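You operate a simulated robot arm through the tools that you are given. There is no shell and no other tool. Be economical: measure what you need, move in short steps, check, and stop when the job is done.

You are at the controls of a simulated two-armed robot. One attempt, no reset.

TASK
Pick up the clear jug from the top of the sample bench with one hand, pass it to the other hand and put it on the test bench shelf. Set down upright: clear jug.

It is judged by the outcome, as a careful person would: the job done as asked, and still so three seconds after it is handed in. It fails if anything else is knocked over, pushed out of place, dropped, spilled or broken.

THE ROBOT
Two 7-joint arms with two-finger parallel grippers on one trunk, on a base that drives. Base frame: it is fixed to the floor where the robot stands at the start and does not move with it; the origin is under the middle of the robot, x ahead of it, y to its left, z up. Readings come in cm, rad, newtons and seconds.
The left shoulder is at the start at [7, 16.4, 127], the right one opposite. With the tool pointing down near the work surface each hand reaches from about 36 to 88 cm from the robot's upright axis, wherever it stands, measured 20 degrees to its own side. Places, roughly: test bench shelf [-110, 20, 20]. Payload 3.43 kg a hand.
The TCP of each hand is the grasp point between the finger pads, 3.4 cm short of the fingertips. In the tool frame z runs along the fingers and y along their closing line. Largest opening 12.8 cm; finger width 2.4, thickness 1.2; the body of the gripper, 4.8 by 13 cm, starts 9.6 cm behind the TCP.
Orientation is told as [roll, pitch, yaw] about the base's x, y, z axes, in that order, counted from this pose: with the fingers straight down and closing along the base's y, the tool's x points along the base's -x, its y along +y and its z along -z.

THE INTERFACE
- The arms move only by the tool play_rows. It takes "left_motion", "right_motion" or both (then of equal length, played together; a hand with none holds still); each is a list of rows, each an object (a shift or turn left out is 0, a gripper value left out holds the last) with "slide": the shift along the base's x, y, z in mm, a list of three; "dr": the turn, a rotation vector about the base's x, y, z in rad, a list of three; "claw": the opening in per cent of the stroke, from 0 (shut) to 100 (fully open). In form: [{"slide": [tx, ty, tz], "dr": [wx, wy, wz], "claw": claw}, ...]. A call has 1 to 8 rows; each row is the pose to reach, as a shift and turn from the pose commanded when the call began. Rows are played at 5 a second. More than 5 cm and 0.15 rad between two rows, or a gripper value outside its range, and nothing of the call is played. Where a pose cannot be reached the arm comes as near as it can. A force on the tool above 40 N (or 10 N above the force at the start of the call, whichever is more), or a blocked arm, ends the call early, and 0.2 s more pass. Each finger travels about 15.3 cm/s and halts on what it meets, pressing with about 40 N; the grip force reading is that of the motor and also rises with nothing between the fingers. The clock runs only during rows and for 0.2 s after the last one: add rows that repeat a pose to give the fingers time. The reply holds the time, the measured pose of the TCP, the force on the tool along the base axes, the opening and the grip force, in the units named above and with some noise, with the torque about the TCP (base axes, N m) and any sound that the robot's microphone picked up.
- Cameras (640 x 400 px; columns grow to the right, rows downward): "scene" is now at [9.18, 3.87, 145.56]; the picture's right is [0.67, -0.74, 0.00], its down [-0.69, -0.62, -0.37] and it looks along [0.27, 0.25, -0.93] (base axes); focal length 214 px, centre (320, 200). "left" rides on the left gripper at [7.6, 1.1, -16] in its tool frame; the picture's right is [-0.15, 0.99, 0.00], its down [-0.88, -0.13, -0.46] and it looks along [-0.45, -0.07, 0.89] (tool axes); focal length 234 px, centre (320, 200). "right" rides on the right gripper at [7.6, -1.1, -16] in its tool frame; the picture's right is [0.15, 0.99, 0.00], its down [-0.88, 0.13, -0.46] and it looks along [-0.45, 0.07, 0.89] (tool axes); focal length 234 px, centre (320, 200). There is no depth. A picture from a camera that has moved, and an enlarged one, comes with that camera's place and axes in the base frame and with its lens.
- grab_frame(camera): a new picture of that camera. No time passes.
- raise_lower(by): slides the trunk up (or, below 0, down) by that many cm; the arms and the scene camera ride with it, the base frame stays. It gives what a move gives, with no picture.
- drive_base(legs): drives the robot by 1 to 6 legs, each [ahead, left, turn to the left] in cm, cm and rad, along the robot's own axes; the way and the turn of a leg run together, so that a leg with both is an arc; at most 150 cm and 3.142 rad a leg. The arms and the cameras ride along, it lands a little off, and it stops where it bumps. It gives what a move gives.
- pan_tilt(pan, tilt): turns the head with the scene camera to pan (to the left, within 1.501 rad either way) and tilt (down, from -0.506 to 1.204), counted from straight ahead of the robot. It gives what a move gives.
- zoom(camera, box): a new picture of the part [left, top, right, bottom] of that camera's present view, enlarged. No time passes.
- hand_in(): hands the job in; it is judged then, once.

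Go step by step. Nothing tells you exact positions but the pictures and the camera data: compare them with the known pose of the tool, close in by small moves and look again before you grip or let go. The budget is 120 turns and 108 pictures, counting those below and the enlarged ones. Unless the task says otherwise, let go and move clear before handing in, and close with one line.

The tools are called after "Emit:" as name(argument=value, ...) on one line, values as JSON. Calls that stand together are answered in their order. play_rows: Moves the arms, as the interface text tells. Its arguments: {"type":"object","properties":{"left_motion":{"type":"array"},"right_motion":{"type":"array"}},"required":[]} The other tools are called the same way: raise_lower (by) slides the trunk up or down; drive_base (legs) drives the base; pan_tilt (pan, tilt) turns the head that bears the scene camera; grab_frame (camera) takes a picture; zoom (camera, box) takes an enlarged picture of a part of a camera's view; hand_in () hands the job in.

At the start:

```text
clock: 0.0
left_position: [41.42, 45.1, 114.11]
left_ee_rot: [-0.001, 0.0, 0.001]
left_wrist_force: [0.2, 0.0, 0.2]
left_torque: [-0.05, 0.02, -0.01]
left_width: 12.81
left_gripper_force: 0.0
right_position: [35.88, 4.35, 118.97]
right_ee_rot: [0.001, 0.0, -0.001]
right_wrist_force: [0.8, -0.3, 0.2]
right_torque: [0.01, 0.0, 0.0]
right_width: 12.8
right_gripper_force: 0.0
trunk travel left (down, up): [-75.0, 19.0]
robot x, y, heading: [0.16, 0.43, 0.0]
head pan, tilt: [0.737, 1.19]
```

scene: 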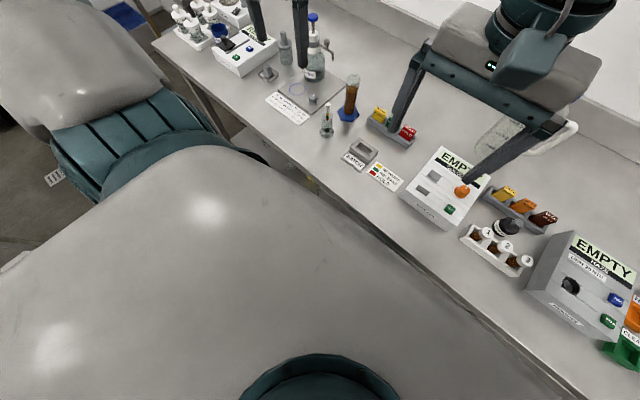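
right: 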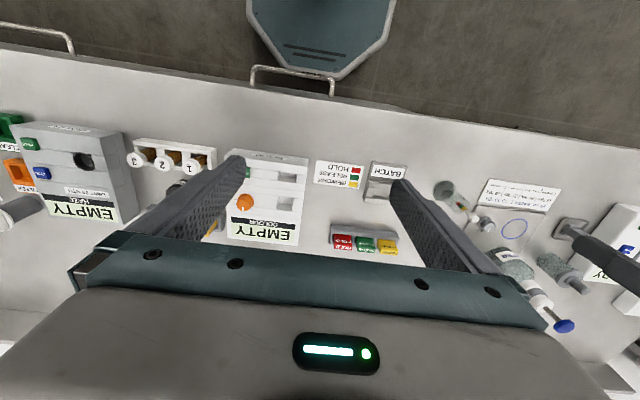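
left: 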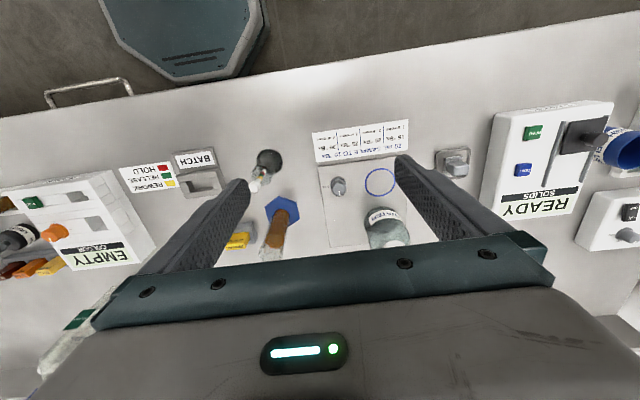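

I see the sample bench ahead with instruments; a clear jug seems to be behind the right gripper (scene px ~(500,140)). I'll look with the head from other angles and also look toward the test bench shelf behind.

Emit:
pan_tilt(pan=0.0, tilt=0.8)

Emit:
grab_frame(camera="scene")

Emit:
pan_tilt(pan=1.5, tilt=0.5)

Emit:
grab_frame(camera="scene")

```text
clock: 1.1
left_position: [41.39, 45.15, 114.3]
left_ee_rot: [0.001, 0.001, 0.002]
left_wrist_force: [0.2, -0.6, 1.1]
left_torque: [-0.01, -0.01, 0.0]
left_width: 12.79
left_gripper_force: 0.0
right_position: [35.86, 4.34, 118.86]
right_ee_rot: [0.002, -0.001, -0.001]
right_wrist_force: [-0.3, -1.0, -0.3]
right_torque: [-0.02, 0.01, -0.01]
right_width: 12.83
right_gripper_force: 0.0
trunk travel left (down, up): [-75.0, 19.0]
robot x, y, heading: [0.34, 0.14, 0.0]
head pan, tilt: [0.0, 0.799]
```

```text
104 pictures are left
camera scene: at [13.05, 0.07, 148.27], right [0.0, -1.0, 0.0], down [-0.72, 0.0, -0.7], along [0.7, 0.0, -0.72], focal length 214 px, centre (320, 200)
```

scene: 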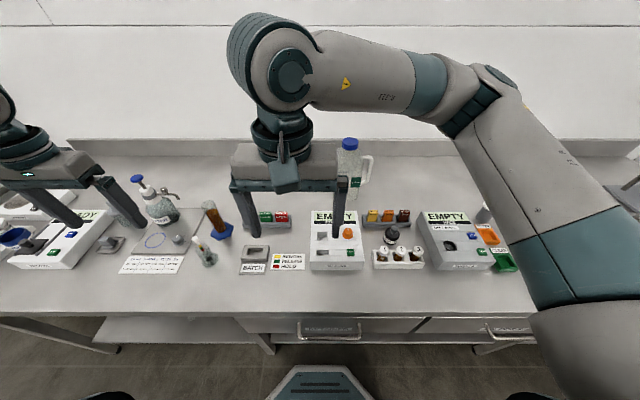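

```text
clock: 2.7
left_position: [41.32, 45.18, 114.25]
left_ee_rot: [0.0, 0.0, 0.0]
left_wrist_force: [-0.1, 0.2, -0.1]
left_torque: [0.02, 0.03, 0.01]
left_width: 12.78
left_gripper_force: 0.1
right_position: [35.82, 4.29, 119.01]
right_ee_rot: [0.001, 0.0, -0.001]
right_wrist_force: [-0.4, 0.1, -0.5]
right_torque: [0.01, -0.01, -0.01]
right_width: 12.8
right_gripper_force: 0.0
trunk travel left (down, up): [-75.0, 19.0]
robot x, y, heading: [0.1, 0.07, -0.0]
head pan, tilt: [1.499, 0.499]
```

```text
103 pictures are left
camera scene: at [5.65, 9.13, 150.87], right [1.0, -0.07, 0.0], down [-0.03, -0.48, -0.88], along [0.06, 0.88, -0.48], focal length 214 px, centre (320, 200)
```

scene: 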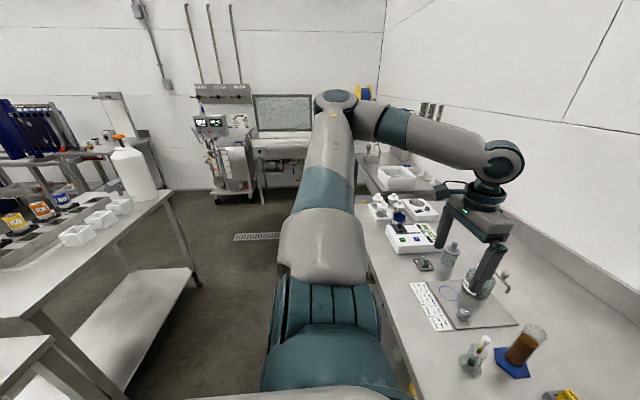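

The jug (blue cap, handle) stands near x≈70, y≈-10 behind the right gripper. I'll move the right hand out of the way and look again.

Emit:
play_rows(right_motion=[{"slide": [0, -50, 0]}, {"slide": [0, -100, 0]}, {"slide": [0, -150, 0]}, {"slide": [0, -200, 0]}, {"slide": [0, -250, 0]}, {"slide": [0, -300, 0]}])

Emit:
pan_tilt(pan=0.0, tilt=0.6)

Emit:
grab_frame(camera="scene")

Emit:
zoom(camera="scene", box=[260, 80, 460, 205])

```text
clock: 4.1
left_position: [41.19, 44.92, 114.46]
left_ee_rot: [0.002, -0.002, 0.002]
left_wrist_force: [-0.5, 0.2, 0.0]
left_torque: [0.01, -0.04, -0.01]
left_width: 12.79
left_gripper_force: 0.1
right_position: [35.3, -26.16, 118.54]
right_ee_rot: [0.004, -0.001, -0.002]
right_wrist_force: [-1.0, -0.3, 0.2]
right_torque: [0.04, -0.03, -0.01]
right_width: 12.8
right_gripper_force: 0.1
trunk travel left (down, up): [-75.0, 19.0]
robot x, y, heading: [0.06, 0.42, 0.001]
head pan, tilt: [1.499, 0.499]
```

```text
clock: 5.7
left_position: [41.5, 45.23, 114.2]
left_ee_rot: [-0.001, -0.001, 0.002]
left_wrist_force: [-0.3, 0.0, -0.1]
left_torque: [0.01, 0.04, 0.02]
left_width: 12.8
left_gripper_force: 0.0
right_position: [35.38, -25.91, 118.54]
right_ee_rot: [0.0, 0.001, -0.001]
right_wrist_force: [0.9, 0.0, 1.1]
right_torque: [0.03, -0.02, 0.0]
right_width: 12.8
right_gripper_force: 0.1
trunk travel left (down, up): [-75.0, 19.0]
robot x, y, heading: [0.27, 0.02, -0.001]
head pan, tilt: [0.0, 0.6]
```

```text
102 pictures are left
camera scene: at [13.81, 0.03, 149.96], right [0.0, -1.0, 0.0], down [-0.56, 0.0, -0.83], along [0.83, 0.0, -0.56], focal length 214 px, centre (320, 200)
```

scene: 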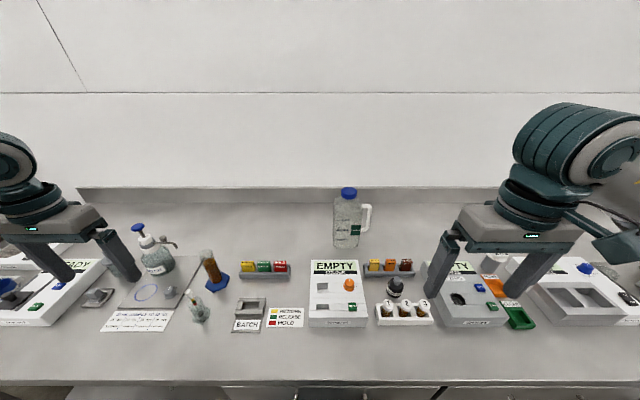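

```text
3.20 times, centred on (360, 142) of scene
camera zoom: at [13.81, 0.03, 149.96], right [0.0, -1.0, 0.0], down [-0.56, 0.0, -0.83], along [0.83, 0.0, -0.56], focal length 686 px, centre (192, 384)
```

zoom: 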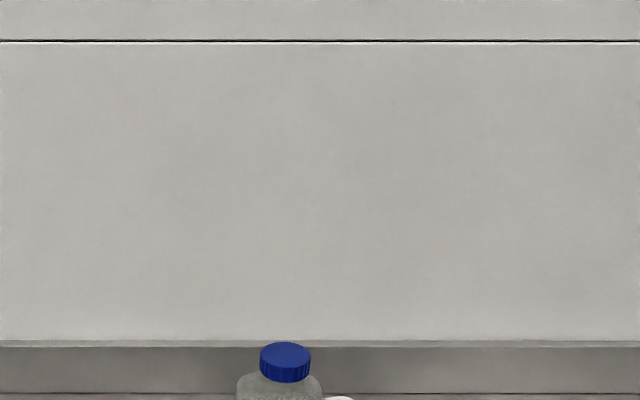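

Emit:
zoom(camera="scene", box=[280, 170, 440, 270])

Emit:
pan_tilt(pan=1.5, tilt=1.0)

Emit:
grab_frame(camera="scene")

```text
4.00 times, centred on (360, 220) of scene
camera zoom: at [13.81, 0.03, 149.96], right [0.0, -1.0, 0.0], down [-0.56, 0.0, -0.83], along [0.83, 0.0, -0.56], focal length 858 px, centre (160, 120)
```

zoom: 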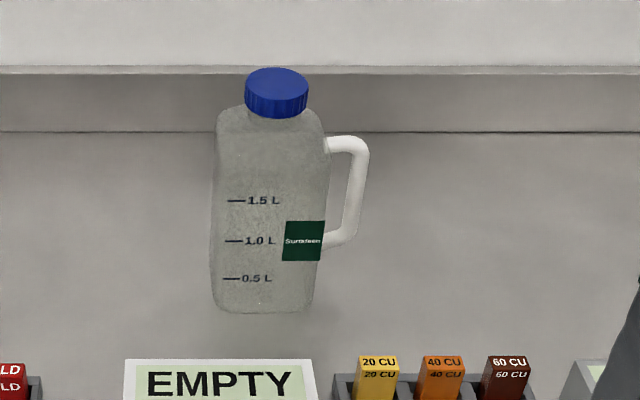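

```text
clock: 7.3
left_position: [41.36, 45.26, 114.22]
left_ee_rot: [0.0, 0.001, 0.0]
left_wrist_force: [0.1, 0.4, -0.7]
left_torque: [0.0, -0.03, -0.02]
left_width: 12.81
left_gripper_force: 0.0
right_position: [35.43, -25.9, 118.52]
right_ee_rot: [0.002, 0.001, -0.003]
right_wrist_force: [0.3, 0.2, -0.2]
right_torque: [0.05, 0.02, 0.01]
right_width: 12.8
right_gripper_force: 0.1
trunk travel left (down, up): [-75.0, 19.0]
robot x, y, heading: [0.04, -0.22, -0.005]
head pan, tilt: [1.499, 1.0]
```

```text
99 pictures are left
camera scene: at [5.49, 6.99, 146.76], right [1.0, -0.07, 0.0], down [-0.06, -0.84, -0.54], along [0.04, 0.54, -0.84], focal length 214 px, centre (320, 200)
```

scene: 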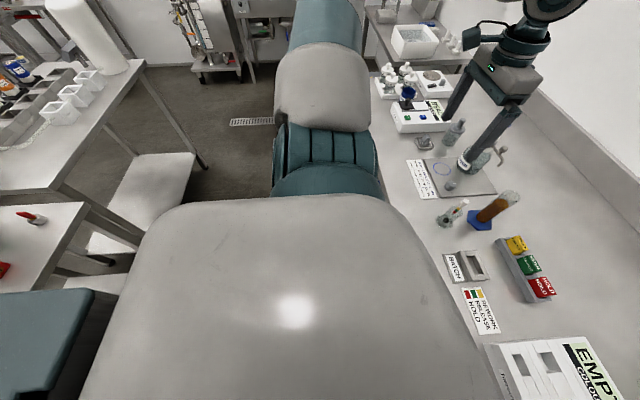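

The jug is about 10 cm wide, 24 cm tall, near (79.5, -10.5), cap top ≈110, handle toward -y. Plan: right hand takes the cap from above, left takes the body horizontally from +y. I bring the right hand toward it, high.

Emit:
play_rows(right_motion=[{"slide": [45, 15, 15]}, {"slide": [90, 30, 30]}, {"slide": [135, 45, 45]}, {"slide": [180, 60, 60]}, {"slide": [225, 75, 75]}, {"slide": [270, 90, 75]}, {"slide": [310, 110, 75]}, {"slide": [340, 150, 75]}])

Emit:
grab_frame(camera="right")

Emit:
pan_tilt(pan=0.0, tilt=0.6)

Emit:
grab_frame(camera="scene")

```text
clock: 9.1
left_position: [41.49, 45.39, 114.09]
left_ee_rot: [-0.004, 0.0, 0.0]
left_wrist_force: [-0.9, 1.5, 0.1]
left_torque: [-0.07, 0.0, 0.02]
left_width: 12.79
left_gripper_force: 0.0
right_position: [69.7, -10.3, 126.23]
right_ee_rot: [-0.002, 0.0, -0.001]
right_wrist_force: [0.1, 0.3, 0.4]
right_torque: [-0.04, 0.03, -0.01]
right_width: 12.79
right_gripper_force: 0.0
trunk travel left (down, up): [-75.0, 19.0]
robot x, y, heading: [-0.1, 0.45, -0.0]
head pan, tilt: [1.499, 1.0]
```

```text
98 pictures are left
camera right: at [62.15, -11.57, 142.36], right [-0.15, 0.99, 0.0], down [0.88, 0.13, 0.46], along [0.45, 0.07, -0.89], focal length 234 px, centre (320, 200)
```

right: 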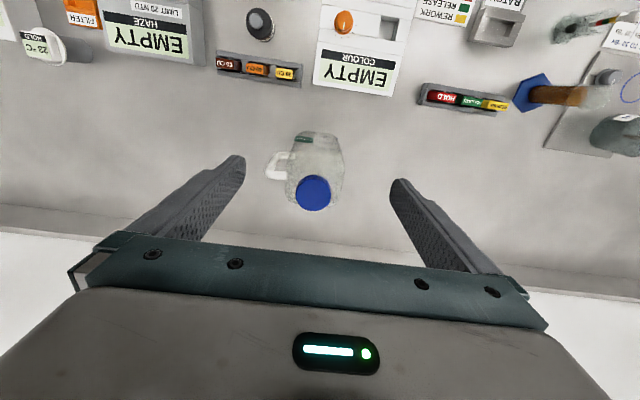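

```text
clock: 10.7
left_position: [41.33, 45.23, 114.24]
left_ee_rot: [0.001, -0.002, 0.001]
left_wrist_force: [-0.1, 0.1, 0.5]
left_torque: [-0.02, 0.03, -0.06]
left_width: 12.82
left_gripper_force: 0.1
right_position: [69.63, -10.75, 126.4]
right_ee_rot: [0.002, 0.0, -0.002]
right_wrist_force: [-0.5, 0.4, -0.8]
right_torque: [-0.02, -0.01, 0.0]
right_width: 12.8
right_gripper_force: 0.1
trunk travel left (down, up): [-75.0, 19.0]
robot x, y, heading: [0.35, 0.43, 0.0]
head pan, tilt: [0.0, 0.6]
```

```text
97 pictures are left
camera scene: at [13.84, 0.07, 149.96], right [0.0, -1.0, 0.0], down [-0.57, 0.0, -0.82], along [0.82, 0.0, -0.57], focal length 214 px, centre (320, 200)
```

scene: 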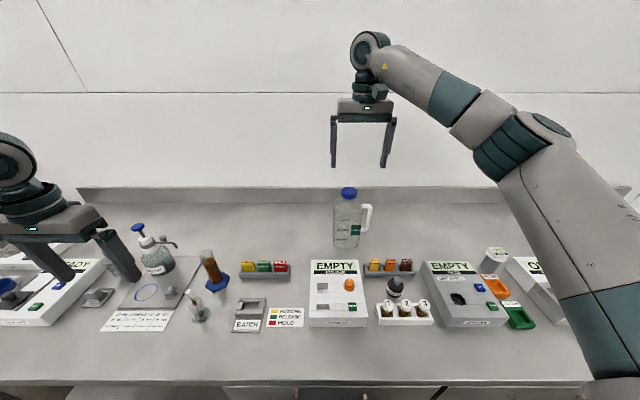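

Triangulating: cap centre ≈(77.2, -10.3), top ≈110.5. I move above it and lower to TCP z≈114, then check.

Emit:
play_rows(right_motion=[{"slide": [40, 0, 0]}, {"slide": [75, 1, 0]}, {"slide": [75, 1, -40]}, {"slide": [75, 1, -80]}, {"slide": [75, 1, -110]}, {"slide": [75, 1, -110]}])

Emit:
grab_frame(camera="right")

Emit:
zoom(camera="scene", box=[280, 150, 440, 250])

```text
clock: 12.1
left_position: [41.5, 45.17, 114.14]
left_ee_rot: [0.001, -0.001, 0.003]
left_wrist_force: [-0.9, 0.5, -0.6]
left_torque: [0.0, 0.02, 0.02]
left_width: 12.77
left_gripper_force: 0.0
right_position: [77.11, -10.37, 115.45]
right_ee_rot: [0.001, 0.0, -0.001]
right_wrist_force: [0.3, -0.7, -0.2]
right_torque: [0.02, -0.01, 0.03]
right_width: 12.78
right_gripper_force: 0.1
trunk travel left (down, up): [-75.0, 19.0]
robot x, y, heading: [-0.24, 0.18, 0.0]
head pan, tilt: [0.0, 0.6]
```

```text
96 pictures are left
camera right: at [69.52, -11.61, 131.45], right [-0.15, 0.99, 0.0], down [0.88, 0.13, 0.46], along [0.45, 0.07, -0.89], focal length 234 px, centre (320, 200)
```

right: 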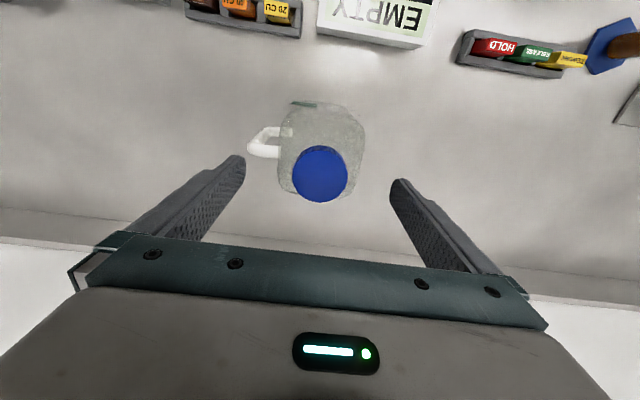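

```text
4.00 times, centred on (360, 200) of scene
camera zoom: at [13.79, -0.01, 149.97], right [0.0, -1.0, 0.0], down [-0.56, 0.0, -0.83], along [0.83, 0.0, -0.56], focal length 858 px, centre (160, 200)
```

zoom: 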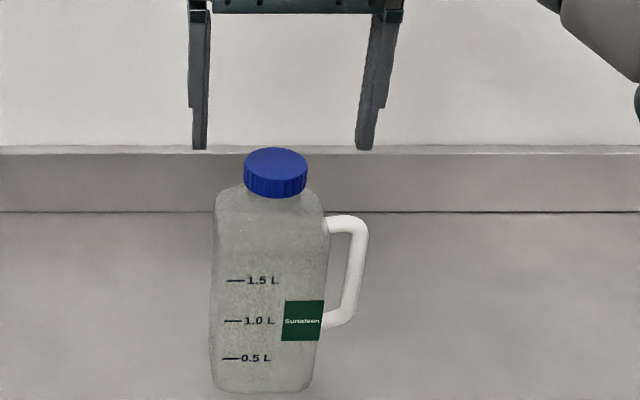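

Alignment is good (cap ≈(77.4, -10.4)). Lower 4 cm so the tips pass the cap's side, and look before closing.

Emit:
play_rows(right_motion=[{"slide": [3, 0, -20]}, {"slide": [3, 0, -40]}, {"slide": [3, 0, -40]}])

Emit:
zoom(camera="scene", box=[280, 150, 440, 250])

```text
clock: 12.9
left_position: [41.43, 45.28, 114.29]
left_ee_rot: [-0.001, 0.001, 0.002]
left_wrist_force: [0.9, -0.7, -1.4]
left_torque: [-0.01, 0.04, 0.0]
left_width: 12.78
left_gripper_force: 0.0
right_position: [77.45, -10.32, 111.56]
right_ee_rot: [0.003, -0.002, -0.003]
right_wrist_force: [-0.8, -0.3, -0.1]
right_torque: [0.03, 0.03, -0.03]
right_width: 12.81
right_gripper_force: 0.0
trunk travel left (down, up): [-75.0, 19.0]
robot x, y, heading: [-0.04, -0.07, -0.001]
head pan, tilt: [0.0, 0.6]
```

```text
4.00 times, centred on (360, 200) of scene
camera zoom: at [13.8, 0.08, 149.97], right [0.0, -1.0, 0.0], down [-0.56, 0.0, -0.83], along [0.83, 0.0, -0.56], focal length 858 px, centre (160, 200)
```

zoom: 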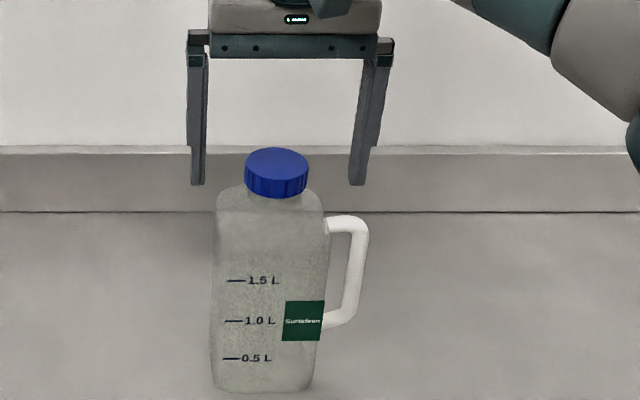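

Tips are at the cap's lower edge level; closing.

Emit:
play_rows(right_motion=[{"slide": [0, 0, -2], "claw": 40}, {"slide": [0, 0, -2], "claw": 0}, {"slide": [0, 0, -2], "claw": 0}, {"slide": [0, 0, -2], "claw": 0}])

Emit:
zoom(camera="scene", box=[280, 150, 440, 250])

```text
clock: 13.9
left_position: [41.34, 45.25, 114.11]
left_ee_rot: [-0.001, -0.001, 0.002]
left_wrist_force: [0.4, -1.0, 0.0]
left_torque: [0.03, 0.02, 0.01]
left_width: 12.79
left_gripper_force: 0.1
right_position: [77.5, -10.41, 111.34]
right_ee_rot: [0.002, 0.0, -0.002]
right_wrist_force: [0.7, 0.7, 0.7]
right_torque: [0.03, -0.03, 0.01]
right_width: 5.49
right_gripper_force: 40.0
trunk travel left (down, up): [-75.0, 19.0]
robot x, y, heading: [0.29, 0.3, 0.001]
head pan, tilt: [0.0, 0.6]
```

```text
4.00 times, centred on (360, 200) of scene
camera zoom: at [13.84, 0.06, 149.96], right [0.0, -1.0, 0.0], down [-0.57, 0.0, -0.82], along [0.82, 0.0, -0.57], focal length 858 px, centre (160, 200)
```

zoom: 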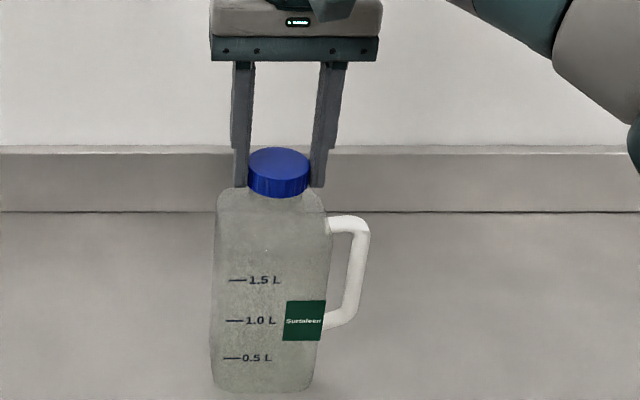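

Gripped on the cap (5.5 cm). Lift a little and check.

Emit:
play_rows(right_motion=[{"slide": [0, 0, 10]}, {"slide": [0, 0, 25]}, {"slide": [0, 0, 45]}, {"slide": [0, 0, 45]}])

Emit:
grab_frame(camera="scene")

Emit:
grab_frame(camera="right")

```text
clock: 14.9
left_position: [41.44, 45.2, 114.09]
left_ee_rot: [0.001, 0.0, 0.002]
left_wrist_force: [0.1, -0.7, -0.3]
left_torque: [-0.02, -0.02, 0.02]
left_width: 12.79
left_gripper_force: 0.1
right_position: [77.55, -10.4, 115.83]
right_ee_rot: [0.002, -0.001, -0.001]
right_wrist_force: [0.2, 0.3, -1.1]
right_torque: [-0.03, 0.02, -0.01]
right_width: 5.52
right_gripper_force: 40.0
trunk travel left (down, up): [-75.0, 19.0]
robot x, y, heading: [0.08, 0.26, -0.004]
head pan, tilt: [0.0, 0.6]
```

```text
92 pictures are left
camera scene: at [13.89, 0.02, 149.95], right [0.0, -1.0, 0.0], down [-0.57, 0.0, -0.82], along [0.82, 0.0, -0.57], focal length 214 px, centre (320, 200)
```

scene: 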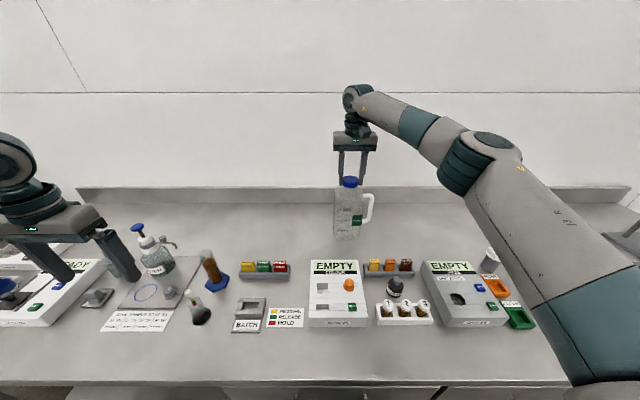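

```text
91 pictures are left
camera right: at [70.06, -11.64, 131.87], right [-0.15, 0.99, 0.0], down [0.88, 0.13, 0.46], along [0.45, 0.07, -0.89], focal length 234 px, centre (320, 200)
```

right: 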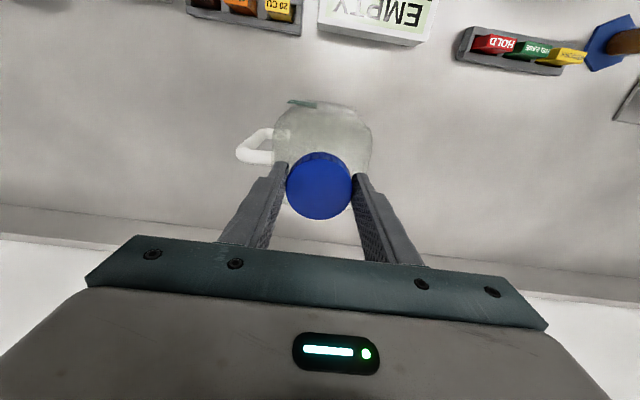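

Jug is lifted and upright, light. Raise it and bring it nearer to the robot, well over the instruments.

Emit:
play_rows(right_motion=[{"slide": [0, 0, 45]}, {"slide": [0, 0, 90]}, {"slide": [0, 0, 135]}, {"slide": [-30, 0, 170]}, {"slide": [-70, 0, 190]}, {"slide": [-110, 0, 200]}, {"slide": [-150, 0, 200]}, {"slide": [-190, 0, 200]}])

Emit:
play_rows(right_motion=[{"slide": [-40, 0, 0]}, {"slide": [-80, 0, 0]}, {"slide": [-110, 0, 0]}, {"slide": [-110, 0, 0]}])

Emit:
grab_frame(camera="scene")

```text
clock: 16.7
left_position: [41.35, 45.07, 114.33]
left_ee_rot: [0.001, -0.003, 0.0]
left_wrist_force: [0.0, 0.8, 0.5]
left_torque: [0.02, -0.02, 0.01]
left_width: 12.79
left_gripper_force: 0.1
right_position: [58.49, -10.84, 135.9]
right_ee_rot: [0.001, 0.0, -0.002]
right_wrist_force: [-0.1, -0.7, -1.2]
right_torque: [0.03, -0.03, -0.02]
right_width: 5.48
right_gripper_force: 40.3
trunk travel left (down, up): [-75.0, 19.0]
robot x, y, heading: [-0.33, -0.21, -0.001]
head pan, tilt: [0.0, 0.6]
```

```text
clock: 17.7
left_position: [41.39, 45.18, 114.16]
left_ee_rot: [-0.001, 0.0, 0.001]
left_wrist_force: [0.4, 0.6, -0.3]
left_torque: [0.0, 0.01, -0.03]
left_width: 12.8
left_gripper_force: 0.0
right_position: [47.5, -10.5, 135.86]
right_ee_rot: [0.001, 0.002, -0.001]
right_wrist_force: [0.4, 0.1, -1.6]
right_torque: [0.02, 0.03, 0.03]
right_width: 5.5
right_gripper_force: 39.9
trunk travel left (down, up): [-75.0, 19.0]
robot x, y, heading: [0.01, -0.31, -0.007]
head pan, tilt: [0.0, 0.6]
```

```text
90 pictures are left
camera scene: at [13.86, 0.01, 149.96], right [0.0, -1.0, 0.0], down [-0.57, 0.0, -0.82], along [0.82, 0.0, -0.57], focal length 214 px, centre (320, 200)
```

scene: 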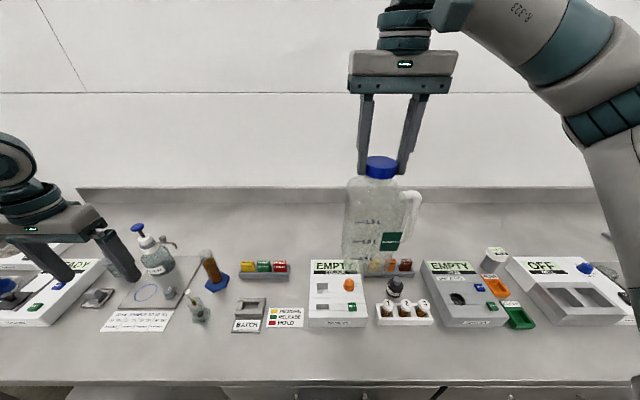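

Jug held securely. I'll back off from the bench 20 cm for room and begin turning the left hand to horizontal (fingers forward first).

Emit:
drive_base(legs=[[-20, 0, 0]])

Emit:
play_rows(left_motion=[{"slide": [0, 0, 20], "dr": [0, -0.14, 0]}, {"slide": [0, 0, 40], "dr": [0, -0.28, 0]}, {"slide": [0, 0, 60], "dr": [0, -0.42, 0]}, {"slide": [0, 0, 80], "dr": [0, -0.56, 0]}, {"slide": [0, 0, 80], "dr": [0, -0.7, 0]}, {"slide": [0, 0, 80], "dr": [0, -0.84, 0]}, {"slide": [0, 0, 80], "dr": [0, -0.98, 0]}, {"slide": [0, 0, 80], "dr": [0, -1.12, 0]}])

Emit:
grab_frame(camera="scene")

```text
clock: 19.3
left_position: [21.49, 45.23, 114.12]
left_ee_rot: [0.0, 0.002, 0.004]
left_wrist_force: [0.0, -0.1, 0.4]
left_torque: [-0.04, 0.01, -0.01]
left_width: 12.82
left_gripper_force: 0.0
right_position: [27.72, -10.29, 135.79]
right_ee_rot: [0.003, 0.003, 0.001]
right_wrist_force: [0.4, 0.3, -1.2]
right_torque: [0.0, 0.0, 0.03]
right_width: 5.47
right_gripper_force: 40.1
trunk travel left (down, up): [-75.0, 19.0]
robot x, y, heading: [-19.99, 0.21, 0.001]
head pan, tilt: [0.0, 0.6]
```

```text
clock: 21.1
left_position: [24.24, 49.82, 123.65]
left_ee_rot: [-0.014, -1.121, 0.011]
left_wrist_force: [0.1, -0.3, -0.5]
left_torque: [-0.01, -0.02, 0.01]
left_width: 12.8
left_gripper_force: 0.0
left hand out of reach, approached as far as the arm can: row 6, 7, 8
right_position: [27.61, -10.34, 135.78]
right_ee_rot: [0.001, -0.001, 0.0]
right_wrist_force: [-0.3, 0.0, -1.0]
right_torque: [0.0, 0.02, -0.01]
right_width: 5.49
right_gripper_force: 40.1
trunk travel left (down, up): [-75.0, 19.0]
robot x, y, heading: [-19.79, -0.16, 0.001]
head pan, tilt: [0.0, 0.6]
```

```text
89 pictures are left
camera scene: at [-6.16, 0.15, 149.97], right [0.0, -1.0, 0.0], down [-0.56, 0.0, -0.83], along [0.83, 0.0, -0.56], focal length 214 px, centre (320, 200)
```

scene: 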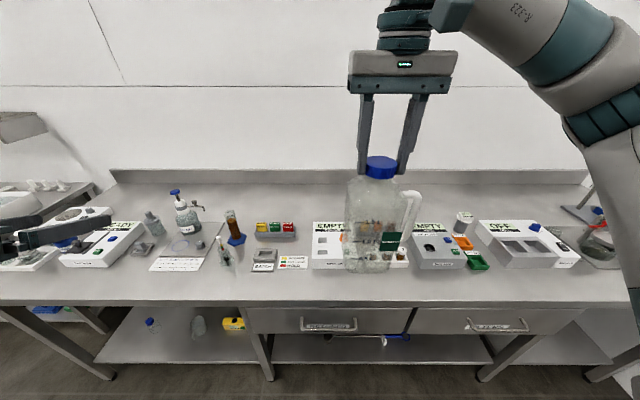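

The hand is too close to the body for that turn; I move it forward while finishing the pitch.

Emit:
play_rows(left_motion=[{"slide": [45, 0, 0]}, {"slide": [90, 0, 0], "dr": [0, -0.1, 0]}, {"slide": [130, 0, 0], "dr": [0, -0.2, 0]}, {"slide": [170, 0, 0], "dr": [0, -0.32, 0]}, {"slide": [200, 0, 0], "dr": [0, -0.45, 0]}, {"slide": [200, 0, 0], "dr": [0, -0.45, 0]}])

Emit:
grab_frame(camera="scene")

```text
clock: 22.5
left_position: [44.19, 50.04, 123.46]
left_ee_rot: [-1.861, -1.568, 1.861]
left_wrist_force: [-0.6, 0.2, 0.0]
left_torque: [-0.01, 0.02, 0.04]
left_width: 12.81
left_gripper_force: 0.0
right_position: [27.54, -10.31, 135.74]
right_ee_rot: [0.002, 0.0, 0.001]
right_wrist_force: [0.0, -0.4, -0.8]
right_torque: [0.0, -0.01, -0.01]
right_width: 5.51
right_gripper_force: 40.2
trunk travel left (down, up): [-75.0, 19.0]
robot x, y, heading: [-19.82, 0.21, 0.003]
head pan, tilt: [0.0, 0.6]
```

```text
88 pictures are left
camera scene: at [-6.23, 0.02, 149.98], right [0.0, -1.0, 0.0], down [-0.56, 0.0, -0.83], along [0.83, 0.0, -0.56], focal length 214 px, centre (320, 200)
```

scene: 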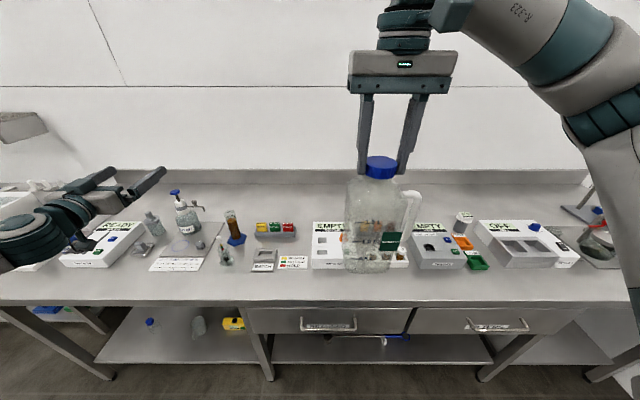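

Now yaw the left hand right toward -y.

Emit:
play_rows(left_motion=[{"dr": [0, 0, -0.14]}, {"dr": [0, 0, -0.28]}, {"dr": [0, 0, -0.42]}, {"dr": [0, 0, -0.56]}, {"dr": [0, 0, -0.7]}, {"dr": [0, 0, -0.84]}, {"dr": [0, 0, -0.98]}, {"dr": [0, 0, -1.12]}])

Emit:
play_rows(left_motion=[{"slide": [-20, -40, 0], "dr": [0, 0, -0.11]}, {"slide": [-40, -80, 0], "dr": [0, 0, -0.22]}, {"slide": [-60, -120, 0], "dr": [0, 0, -0.33]}, {"slide": [-80, -160, 0], "dr": [0, 0, -0.451]}, {"slide": [-100, -200, 0], "dr": [0, 0, -0.451]}, {"slide": [-100, -240, 0], "dr": [0, 0, -0.451]}, {"slide": [-100, -240, 0], "dr": [0, 0, -0.451]}])

Emit:
grab_frame(camera="scene")

Emit:
grab_frame(camera="left")

```text
clock: 24.3
left_position: [44.31, 50.01, 123.42]
left_ee_rot: [-1.356, -1.566, 0.235]
left_wrist_force: [0.1, 0.5, -0.4]
left_torque: [-0.02, 0.0, -0.05]
left_width: 12.8
left_gripper_force: 0.1
left hand out of reach, approached as far as the arm can: row 3, 4
right_position: [27.81, -10.25, 135.66]
right_ee_rot: [0.001, 0.002, 0.002]
right_wrist_force: [-0.2, 0.6, -0.9]
right_torque: [-0.01, 0.03, -0.02]
right_width: 5.45
right_gripper_force: 40.2
trunk travel left (down, up): [-75.0, 19.0]
robot x, y, heading: [-20.01, -0.19, 0.003]
head pan, tilt: [0.0, 0.6]
```

```text
clock: 25.9
left_position: [34.33, 26.12, 124.04]
left_ee_rot: [-1.566, -1.564, -0.005]
left_wrist_force: [0.4, -0.8, -0.7]
left_torque: [0.02, 0.01, 0.01]
left_width: 12.81
left_gripper_force: 0.0
right_position: [27.53, -10.24, 135.71]
right_ee_rot: [0.002, 0.001, 0.001]
right_wrist_force: [0.2, 0.2, -0.8]
right_torque: [0.0, 0.03, 0.01]
right_width: 5.5
right_gripper_force: 40.2
trunk travel left (down, up): [-75.0, 19.0]
robot x, y, heading: [-19.77, -0.17, 0.002]
head pan, tilt: [0.0, 0.6]
```

```text
87 pictures are left
camera scene: at [-6.05, 0.11, 149.95], right [0.0, -1.0, 0.0], down [-0.57, 0.0, -0.82], along [0.82, 0.0, -0.57], focal length 214 px, centre (320, 200)
```

scene: 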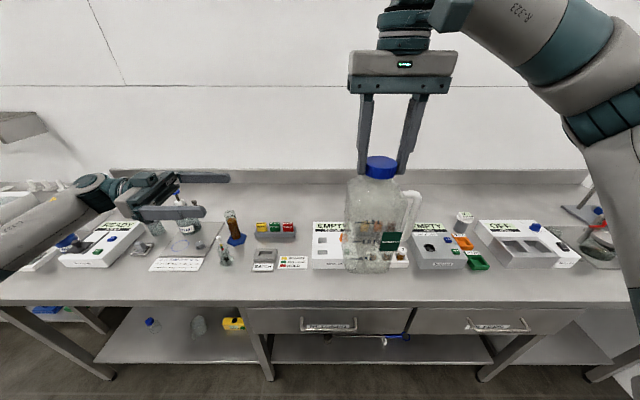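

```text
86 pictures are left
camera left: at [35.7, 42.12, 116.42], right [0.99, 0.0, 0.14], down [-0.13, 0.46, 0.88], along [-0.06, -0.89, 0.45], focal length 234 px, centre (320, 200)
```

left: 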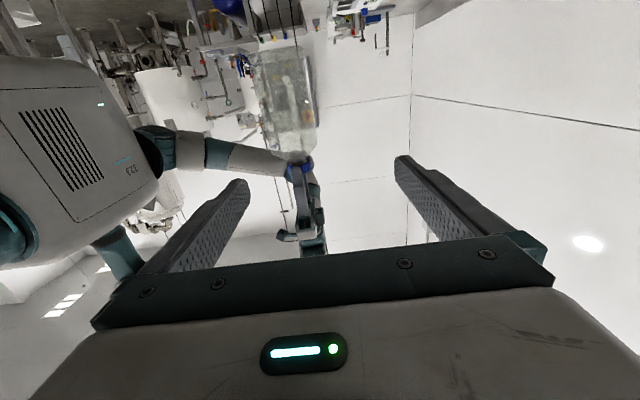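

The left hand points at the jug along -y. I zoom to measure the jug's x-extent and its yaw.

Emit:
zoom(camera="left", box=[220, 0, 380, 200])

Emit:
zoom(camera="scene", box=[310, 140, 450, 280])

Emit:
zoom(camera="right", box=[220, 60, 420, 240])

```text
2.00 times, centred on (300, 100) of left
camera zoom: at [35.7, 42.12, 116.42], right [0.99, 0.0, 0.14], down [-0.13, 0.46, 0.88], along [-0.06, -0.89, 0.45], focal length 468 px, centre (360, 400)
```

zoom: 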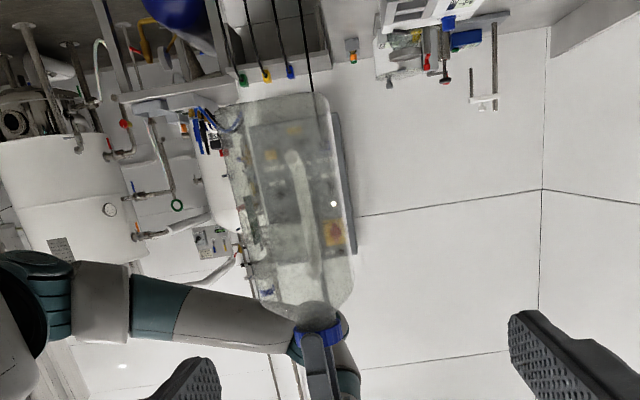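

```text
2.86 times, centred on (380, 210) of scene
camera zoom: at [-6.05, 0.11, 149.95], right [0.0, -1.0, 0.0], down [-0.57, 0.0, -0.82], along [0.82, 0.0, -0.57], focal length 613 px, centre (149, 171)
```

zoom: 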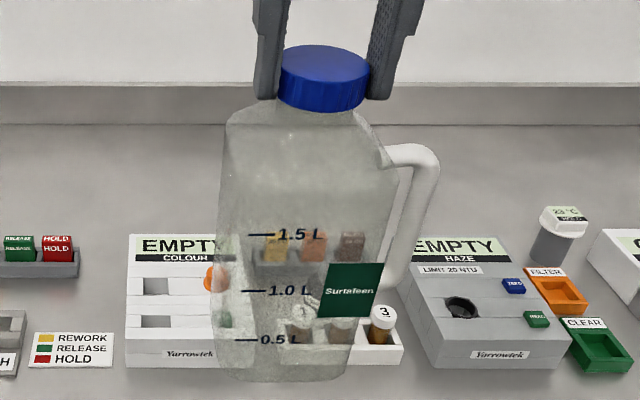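

```text
2.22 times, centred on (320, 150) of right
camera zoom: at [20.12, -11.51, 151.8], right [-0.15, 0.99, 0.0], down [0.88, 0.13, 0.45], along [0.45, 0.07, -0.89], focal length 520 px, centre (320, 311)
```

zoom: 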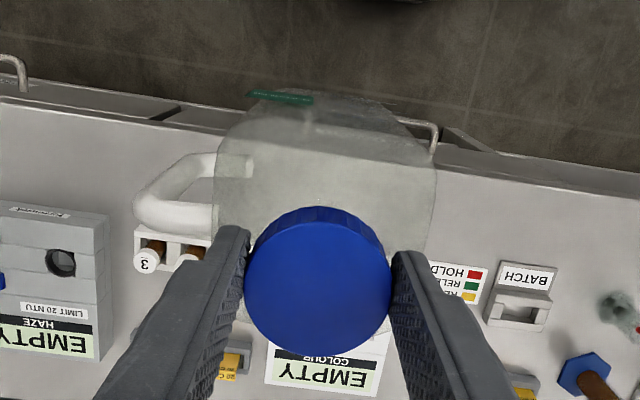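

Jug body ≈10 cm wide centred near x≈28, so the open fingers clear it. Align x and approach until just short of the body.

Emit:
play_rows(left_motion=[{"slide": [-35, 0, 0]}, {"slide": [-63, -30, -5]}, {"slide": [-63, -75, -5]}, {"slide": [-63, -120, -5]}, {"slide": [-63, -160, -5]}, {"slide": [-63, -200, -5]}, {"slide": [-63, -235, -5]}, {"slide": [-63, -235, -5]}])

Emit:
grab_frame(camera="left")

Emit:
grab_frame(camera="scene")

Emit:
grab_frame(camera="right")

```text
clock: 27.7
left_position: [27.99, 2.79, 123.27]
left_ee_rot: [-1.651, -1.569, 0.08]
left_wrist_force: [0.3, -1.0, -0.2]
left_torque: [0.01, 0.01, -0.01]
left_width: 12.83
left_gripper_force: 0.0
right_position: [27.49, -10.28, 135.73]
right_ee_rot: [0.001, 0.002, 0.0]
right_wrist_force: [-0.7, 0.0, -1.4]
right_torque: [-0.03, -0.02, -0.01]
right_width: 5.48
right_gripper_force: 40.3
trunk travel left (down, up): [-75.0, 19.0]
robot x, y, heading: [-20.27, 0.09, 0.005]
head pan, tilt: [0.0, 0.6]
```

```text
82 pictures are left
camera left: at [29.33, 18.77, 115.8], right [0.99, 0.0, 0.14], down [-0.13, 0.46, 0.88], along [-0.07, -0.89, 0.45], focal length 234 px, centre (320, 200)
```

left: 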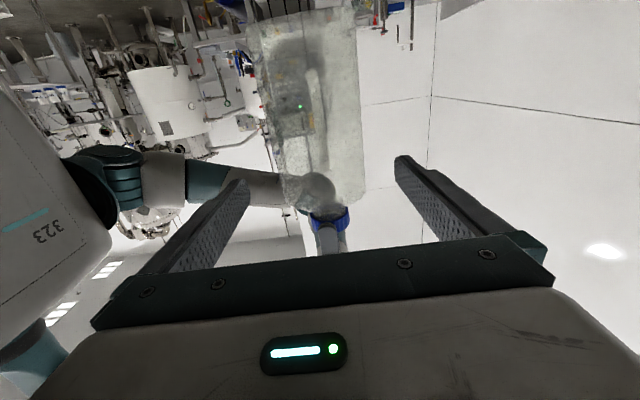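

```text
81 pictures are left
camera scene: at [-6.14, 0.15, 149.97], right [0.0, -1.0, 0.0], down [-0.56, 0.0, -0.83], along [0.83, 0.0, -0.56], focal length 214 px, centre (320, 200)
```

scene: 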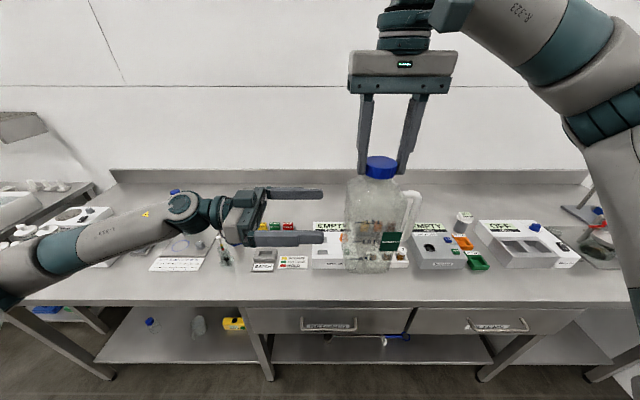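

```text
80 pictures are left
camera right: at [20.02, -11.47, 151.84], right [-0.15, 0.99, 0.0], down [0.88, 0.13, 0.46], along [0.45, 0.07, -0.89], focal length 234 px, centre (320, 200)
```

right: 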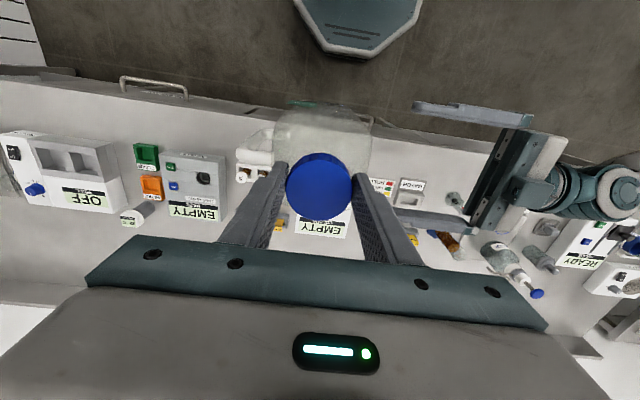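

Centred within a few mm. Advance so fingers straddle the body.

Emit:
play_rows(left_motion=[{"slide": [1, -30, 0]}, {"slide": [1, -60, 0]}, {"slide": [1, -90, 0]}, {"slide": [1, -115, 0]}, {"slide": [1, -130, 0]}, {"slide": [1, -130, 0]}])

Emit:
grab_frame(camera="scene")

Emit:
grab_frame(camera="left")

Emit:
zoom(camera="right", box=[220, 60, 420, 240])

```text
clock: 29.1
left_position: [28.07, -10.23, 122.85]
left_ee_rot: [-1.474, -1.568, -0.1]
left_wrist_force: [1.1, 0.6, -0.4]
left_torque: [0.03, -0.02, 0.03]
left_width: 12.8
left_gripper_force: 0.1
right_position: [27.59, -10.3, 135.64]
right_ee_rot: [0.002, 0.001, 0.002]
right_wrist_force: [1.6, 0.4, -1.1]
right_torque: [0.0, -0.02, -0.01]
right_width: 5.5
right_gripper_force: 40.3
trunk travel left (down, up): [-75.0, 19.0]
robot x, y, heading: [-19.78, 0.13, 0.005]
head pan, tilt: [0.0, 0.6]
```

```text
79 pictures are left
camera scene: at [-6.09, 0.1, 149.96], right [0.0, -1.0, 0.0], down [-0.57, 0.0, -0.82], along [0.82, 0.0, -0.57], focal length 214 px, centre (320, 200)
```

scene: 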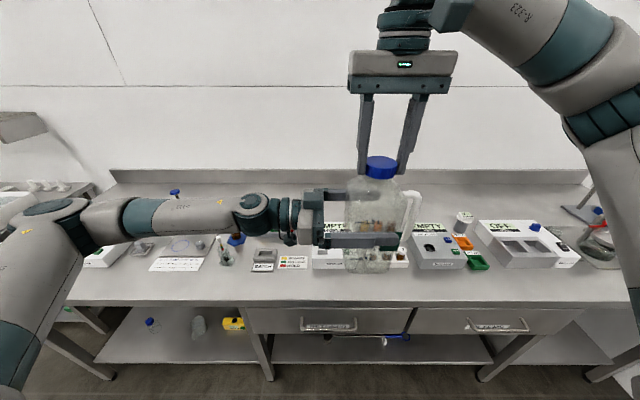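

```text
78 pictures are left
camera left: at [29.32, 5.75, 115.42], right [0.99, 0.0, 0.14], down [-0.13, 0.46, 0.88], along [-0.06, -0.89, 0.45], focal length 234 px, centre (320, 200)
```

left: 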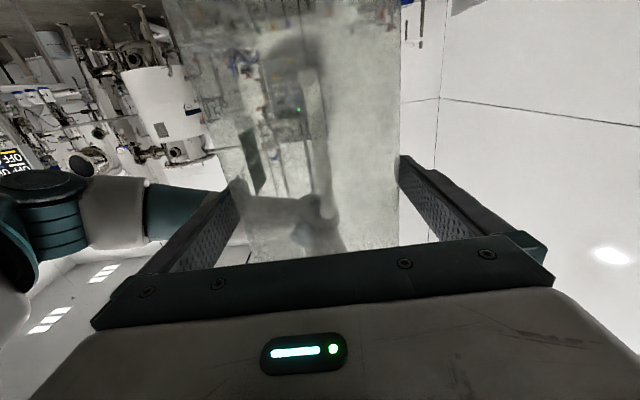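

```text
2.22 times, centred on (320, 150) of right
camera zoom: at [20.07, -11.52, 151.82], right [-0.15, 0.99, 0.0], down [0.88, 0.13, 0.46], along [0.45, 0.07, -0.89], focal length 520 px, centre (320, 311)
```

zoom: 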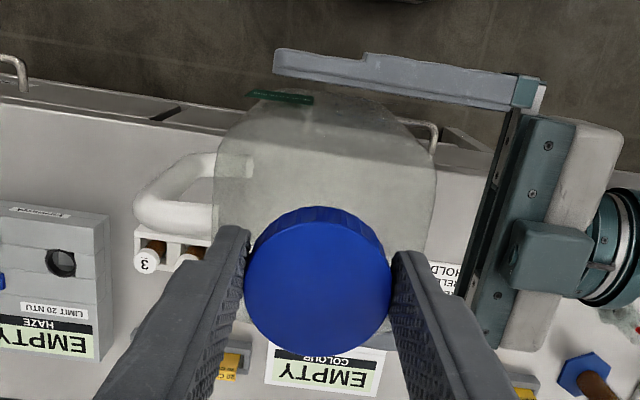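

The left fingers straddle the body and are parallel to its faces. Closing the left hand.

Emit:
play_rows(left_motion=[{"claw": 88}, {"claw": 82}, {"claw": 78}])

```text
clock: 29.9
left_position: [28.02, -10.19, 122.93]
left_ee_rot: [-1.434, -1.566, -0.139]
left_wrist_force: [0.2, 0.5, -0.5]
left_torque: [0.05, 0.0, 0.02]
left_width: 10.15
left_gripper_force: 39.7
right_position: [27.68, -10.28, 135.84]
right_ee_rot: [0.002, 0.0, 0.001]
right_wrist_force: [-1.0, 1.0, -1.3]
right_torque: [0.02, 0.01, -0.01]
right_width: 5.48
right_gripper_force: 39.9
trunk travel left (down, up): [-75.0, 19.0]
robot x, y, heading: [-19.91, 0.07, -0.003]
head pan, tilt: [0.0, 0.6]
```

Firm hold at 10.15 cm. Squeeze on, then open the right hand and lift it off.

Emit:
play_rows(left_motion=[{"claw": 40}, {"claw": 40}, {"claw": 40}, {"claw": 40}])

Emit:
play_rows(right_motion=[{"claw": 75}, {"claw": 75}, {"claw": 75}])

Emit:
play_rows(right_motion=[{"slide": [0, 0, 30]}, {"slide": [0, 0, 60]}, {"slide": [0, 0, 100]}, {"slide": [0, 0, 140]}, {"slide": [0, -40, 140]}, {"slide": [0, -90, 140]}, {"slide": [0, -130, 140]}, {"slide": [0, -170, 140]}])

Emit:
grab_frame(camera="scene")

```text
clock: 30.9
left_position: [28.14, -10.18, 123.03]
left_ee_rot: [-1.455, -1.566, -0.115]
left_wrist_force: [0.5, -0.4, -0.4]
left_torque: [0.11, 0.11, 0.0]
left_width: 10.14
left_gripper_force: 40.1
right_position: [27.54, -10.26, 135.81]
right_ee_rot: [0.002, 0.001, 0.002]
right_wrist_force: [0.0, 0.9, -1.5]
right_torque: [0.05, 0.05, 0.03]
right_width: 5.5
right_gripper_force: 40.0
trunk travel left (down, up): [-75.0, 19.0]
robot x, y, heading: [-20.09, -0.08, 0.004]
head pan, tilt: [0.0, 0.6]
```

```text
clock: 31.7
left_position: [28.03, -10.31, 123.02]
left_ee_rot: [-1.455, -1.569, -0.117]
left_wrist_force: [0.3, 0.1, 0.0]
left_torque: [0.04, 0.01, -0.01]
left_width: 10.17
left_gripper_force: 39.9
right_position: [27.66, -10.4, 135.69]
right_ee_rot: [0.003, 0.0, 0.003]
right_wrist_force: [0.4, -0.7, -0.3]
right_torque: [0.05, -0.04, -0.01]
right_width: 9.63
right_gripper_force: 0.0
trunk travel left (down, up): [-75.0, 19.0]
robot x, y, heading: [-19.7, 0.24, 0.001]
head pan, tilt: [0.0, 0.6]
```

```text
clock: 33.5
left_position: [28.1, -10.5, 122.93]
left_ee_rot: [-1.03, -1.566, -0.541]
left_wrist_force: [-0.5, 0.1, -0.3]
left_torque: [0.04, 0.01, -0.03]
left_width: 10.13
left_gripper_force: 39.8
right_position: [27.7, -27.56, 149.73]
right_ee_rot: [0.002, 0.003, 0.0]
right_wrist_force: [-0.7, -1.4, 0.0]
right_torque: [0.05, 0.02, 0.02]
right_width: 9.61
right_gripper_force: 0.0
trunk travel left (down, up): [-75.0, 19.0]
robot x, y, heading: [-19.9, -0.02, 0.008]
head pan, tilt: [0.0, 0.6]
```

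```text
76 pictures are left
camera scene: at [-6.15, -0.18, 149.97], right [0.0, -1.0, 0.0], down [-0.56, 0.0, -0.83], along [0.83, 0.0, -0.56], focal length 214 px, centre (320, 200)
```

scene: 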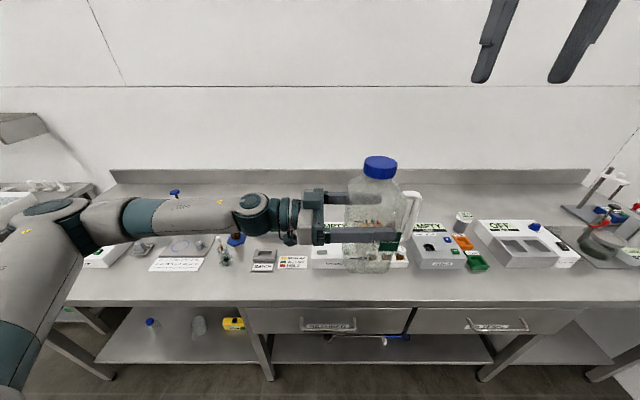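

The jug is in the left hand and upright. Next I turn the robot partly left and look at the test bench and its shelf.

Emit:
drive_base(legs=[[0, 0, 0.7]])

Emit:
pan_tilt(pan=1.5, tilt=0.6)

Emit:
grab_frame(camera="scene")

```text
clock: 35.8
left_position: [23.24, 23.15, 123.03]
left_ee_rot: [-1.403, -1.567, 0.534]
left_wrist_force: [-0.6, 0.0, -0.3]
left_torque: [0.03, -0.01, 0.0]
left_width: 10.18
left_gripper_force: 39.5
right_position: [34.18, 9.97, 149.88]
right_ee_rot: [0.002, 0.001, 0.705]
right_wrist_force: [-0.7, 0.1, -0.9]
right_torque: [0.03, 0.03, -0.02]
right_width: 9.58
right_gripper_force: 0.1
trunk travel left (down, up): [-75.0, 19.0]
robot x, y, heading: [-20.05, -0.44, 0.704]
head pan, tilt: [0.0, 0.6]
```

```text
clock: 37.4
left_position: [23.34, 23.18, 123.03]
left_ee_rot: [-1.438, -1.567, 0.566]
left_wrist_force: [-0.1, -0.2, -0.7]
left_torque: [0.0, -0.01, -0.02]
left_width: 10.15
left_gripper_force: 39.3
right_position: [34.08, 10.08, 149.8]
right_ee_rot: [0.003, 0.0, 0.703]
right_wrist_force: [0.1, 1.0, -1.2]
right_torque: [0.0, 0.03, 0.01]
right_width: 9.57
right_gripper_force: 0.1
trunk travel left (down, up): [-75.0, 19.0]
robot x, y, heading: [-19.72, -0.24, 0.698]
head pan, tilt: [1.499, 0.6]
```

```text
75 pictures are left
camera scene: at [-21.33, 10.4, 149.96], right [0.81, 0.59, 0.0], down [0.33, -0.46, -0.83], along [-0.49, 0.67, -0.56], focal length 214 px, centre (320, 200)
```

scene: 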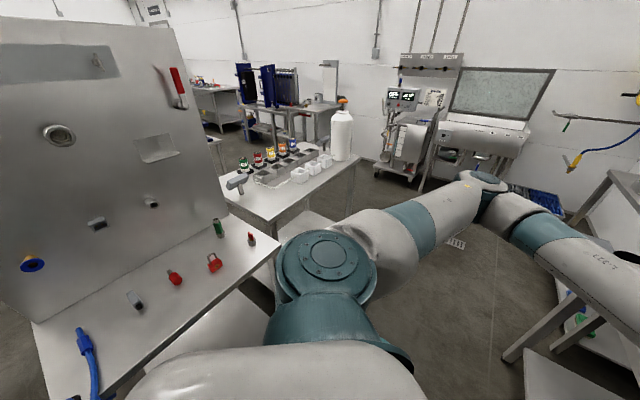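

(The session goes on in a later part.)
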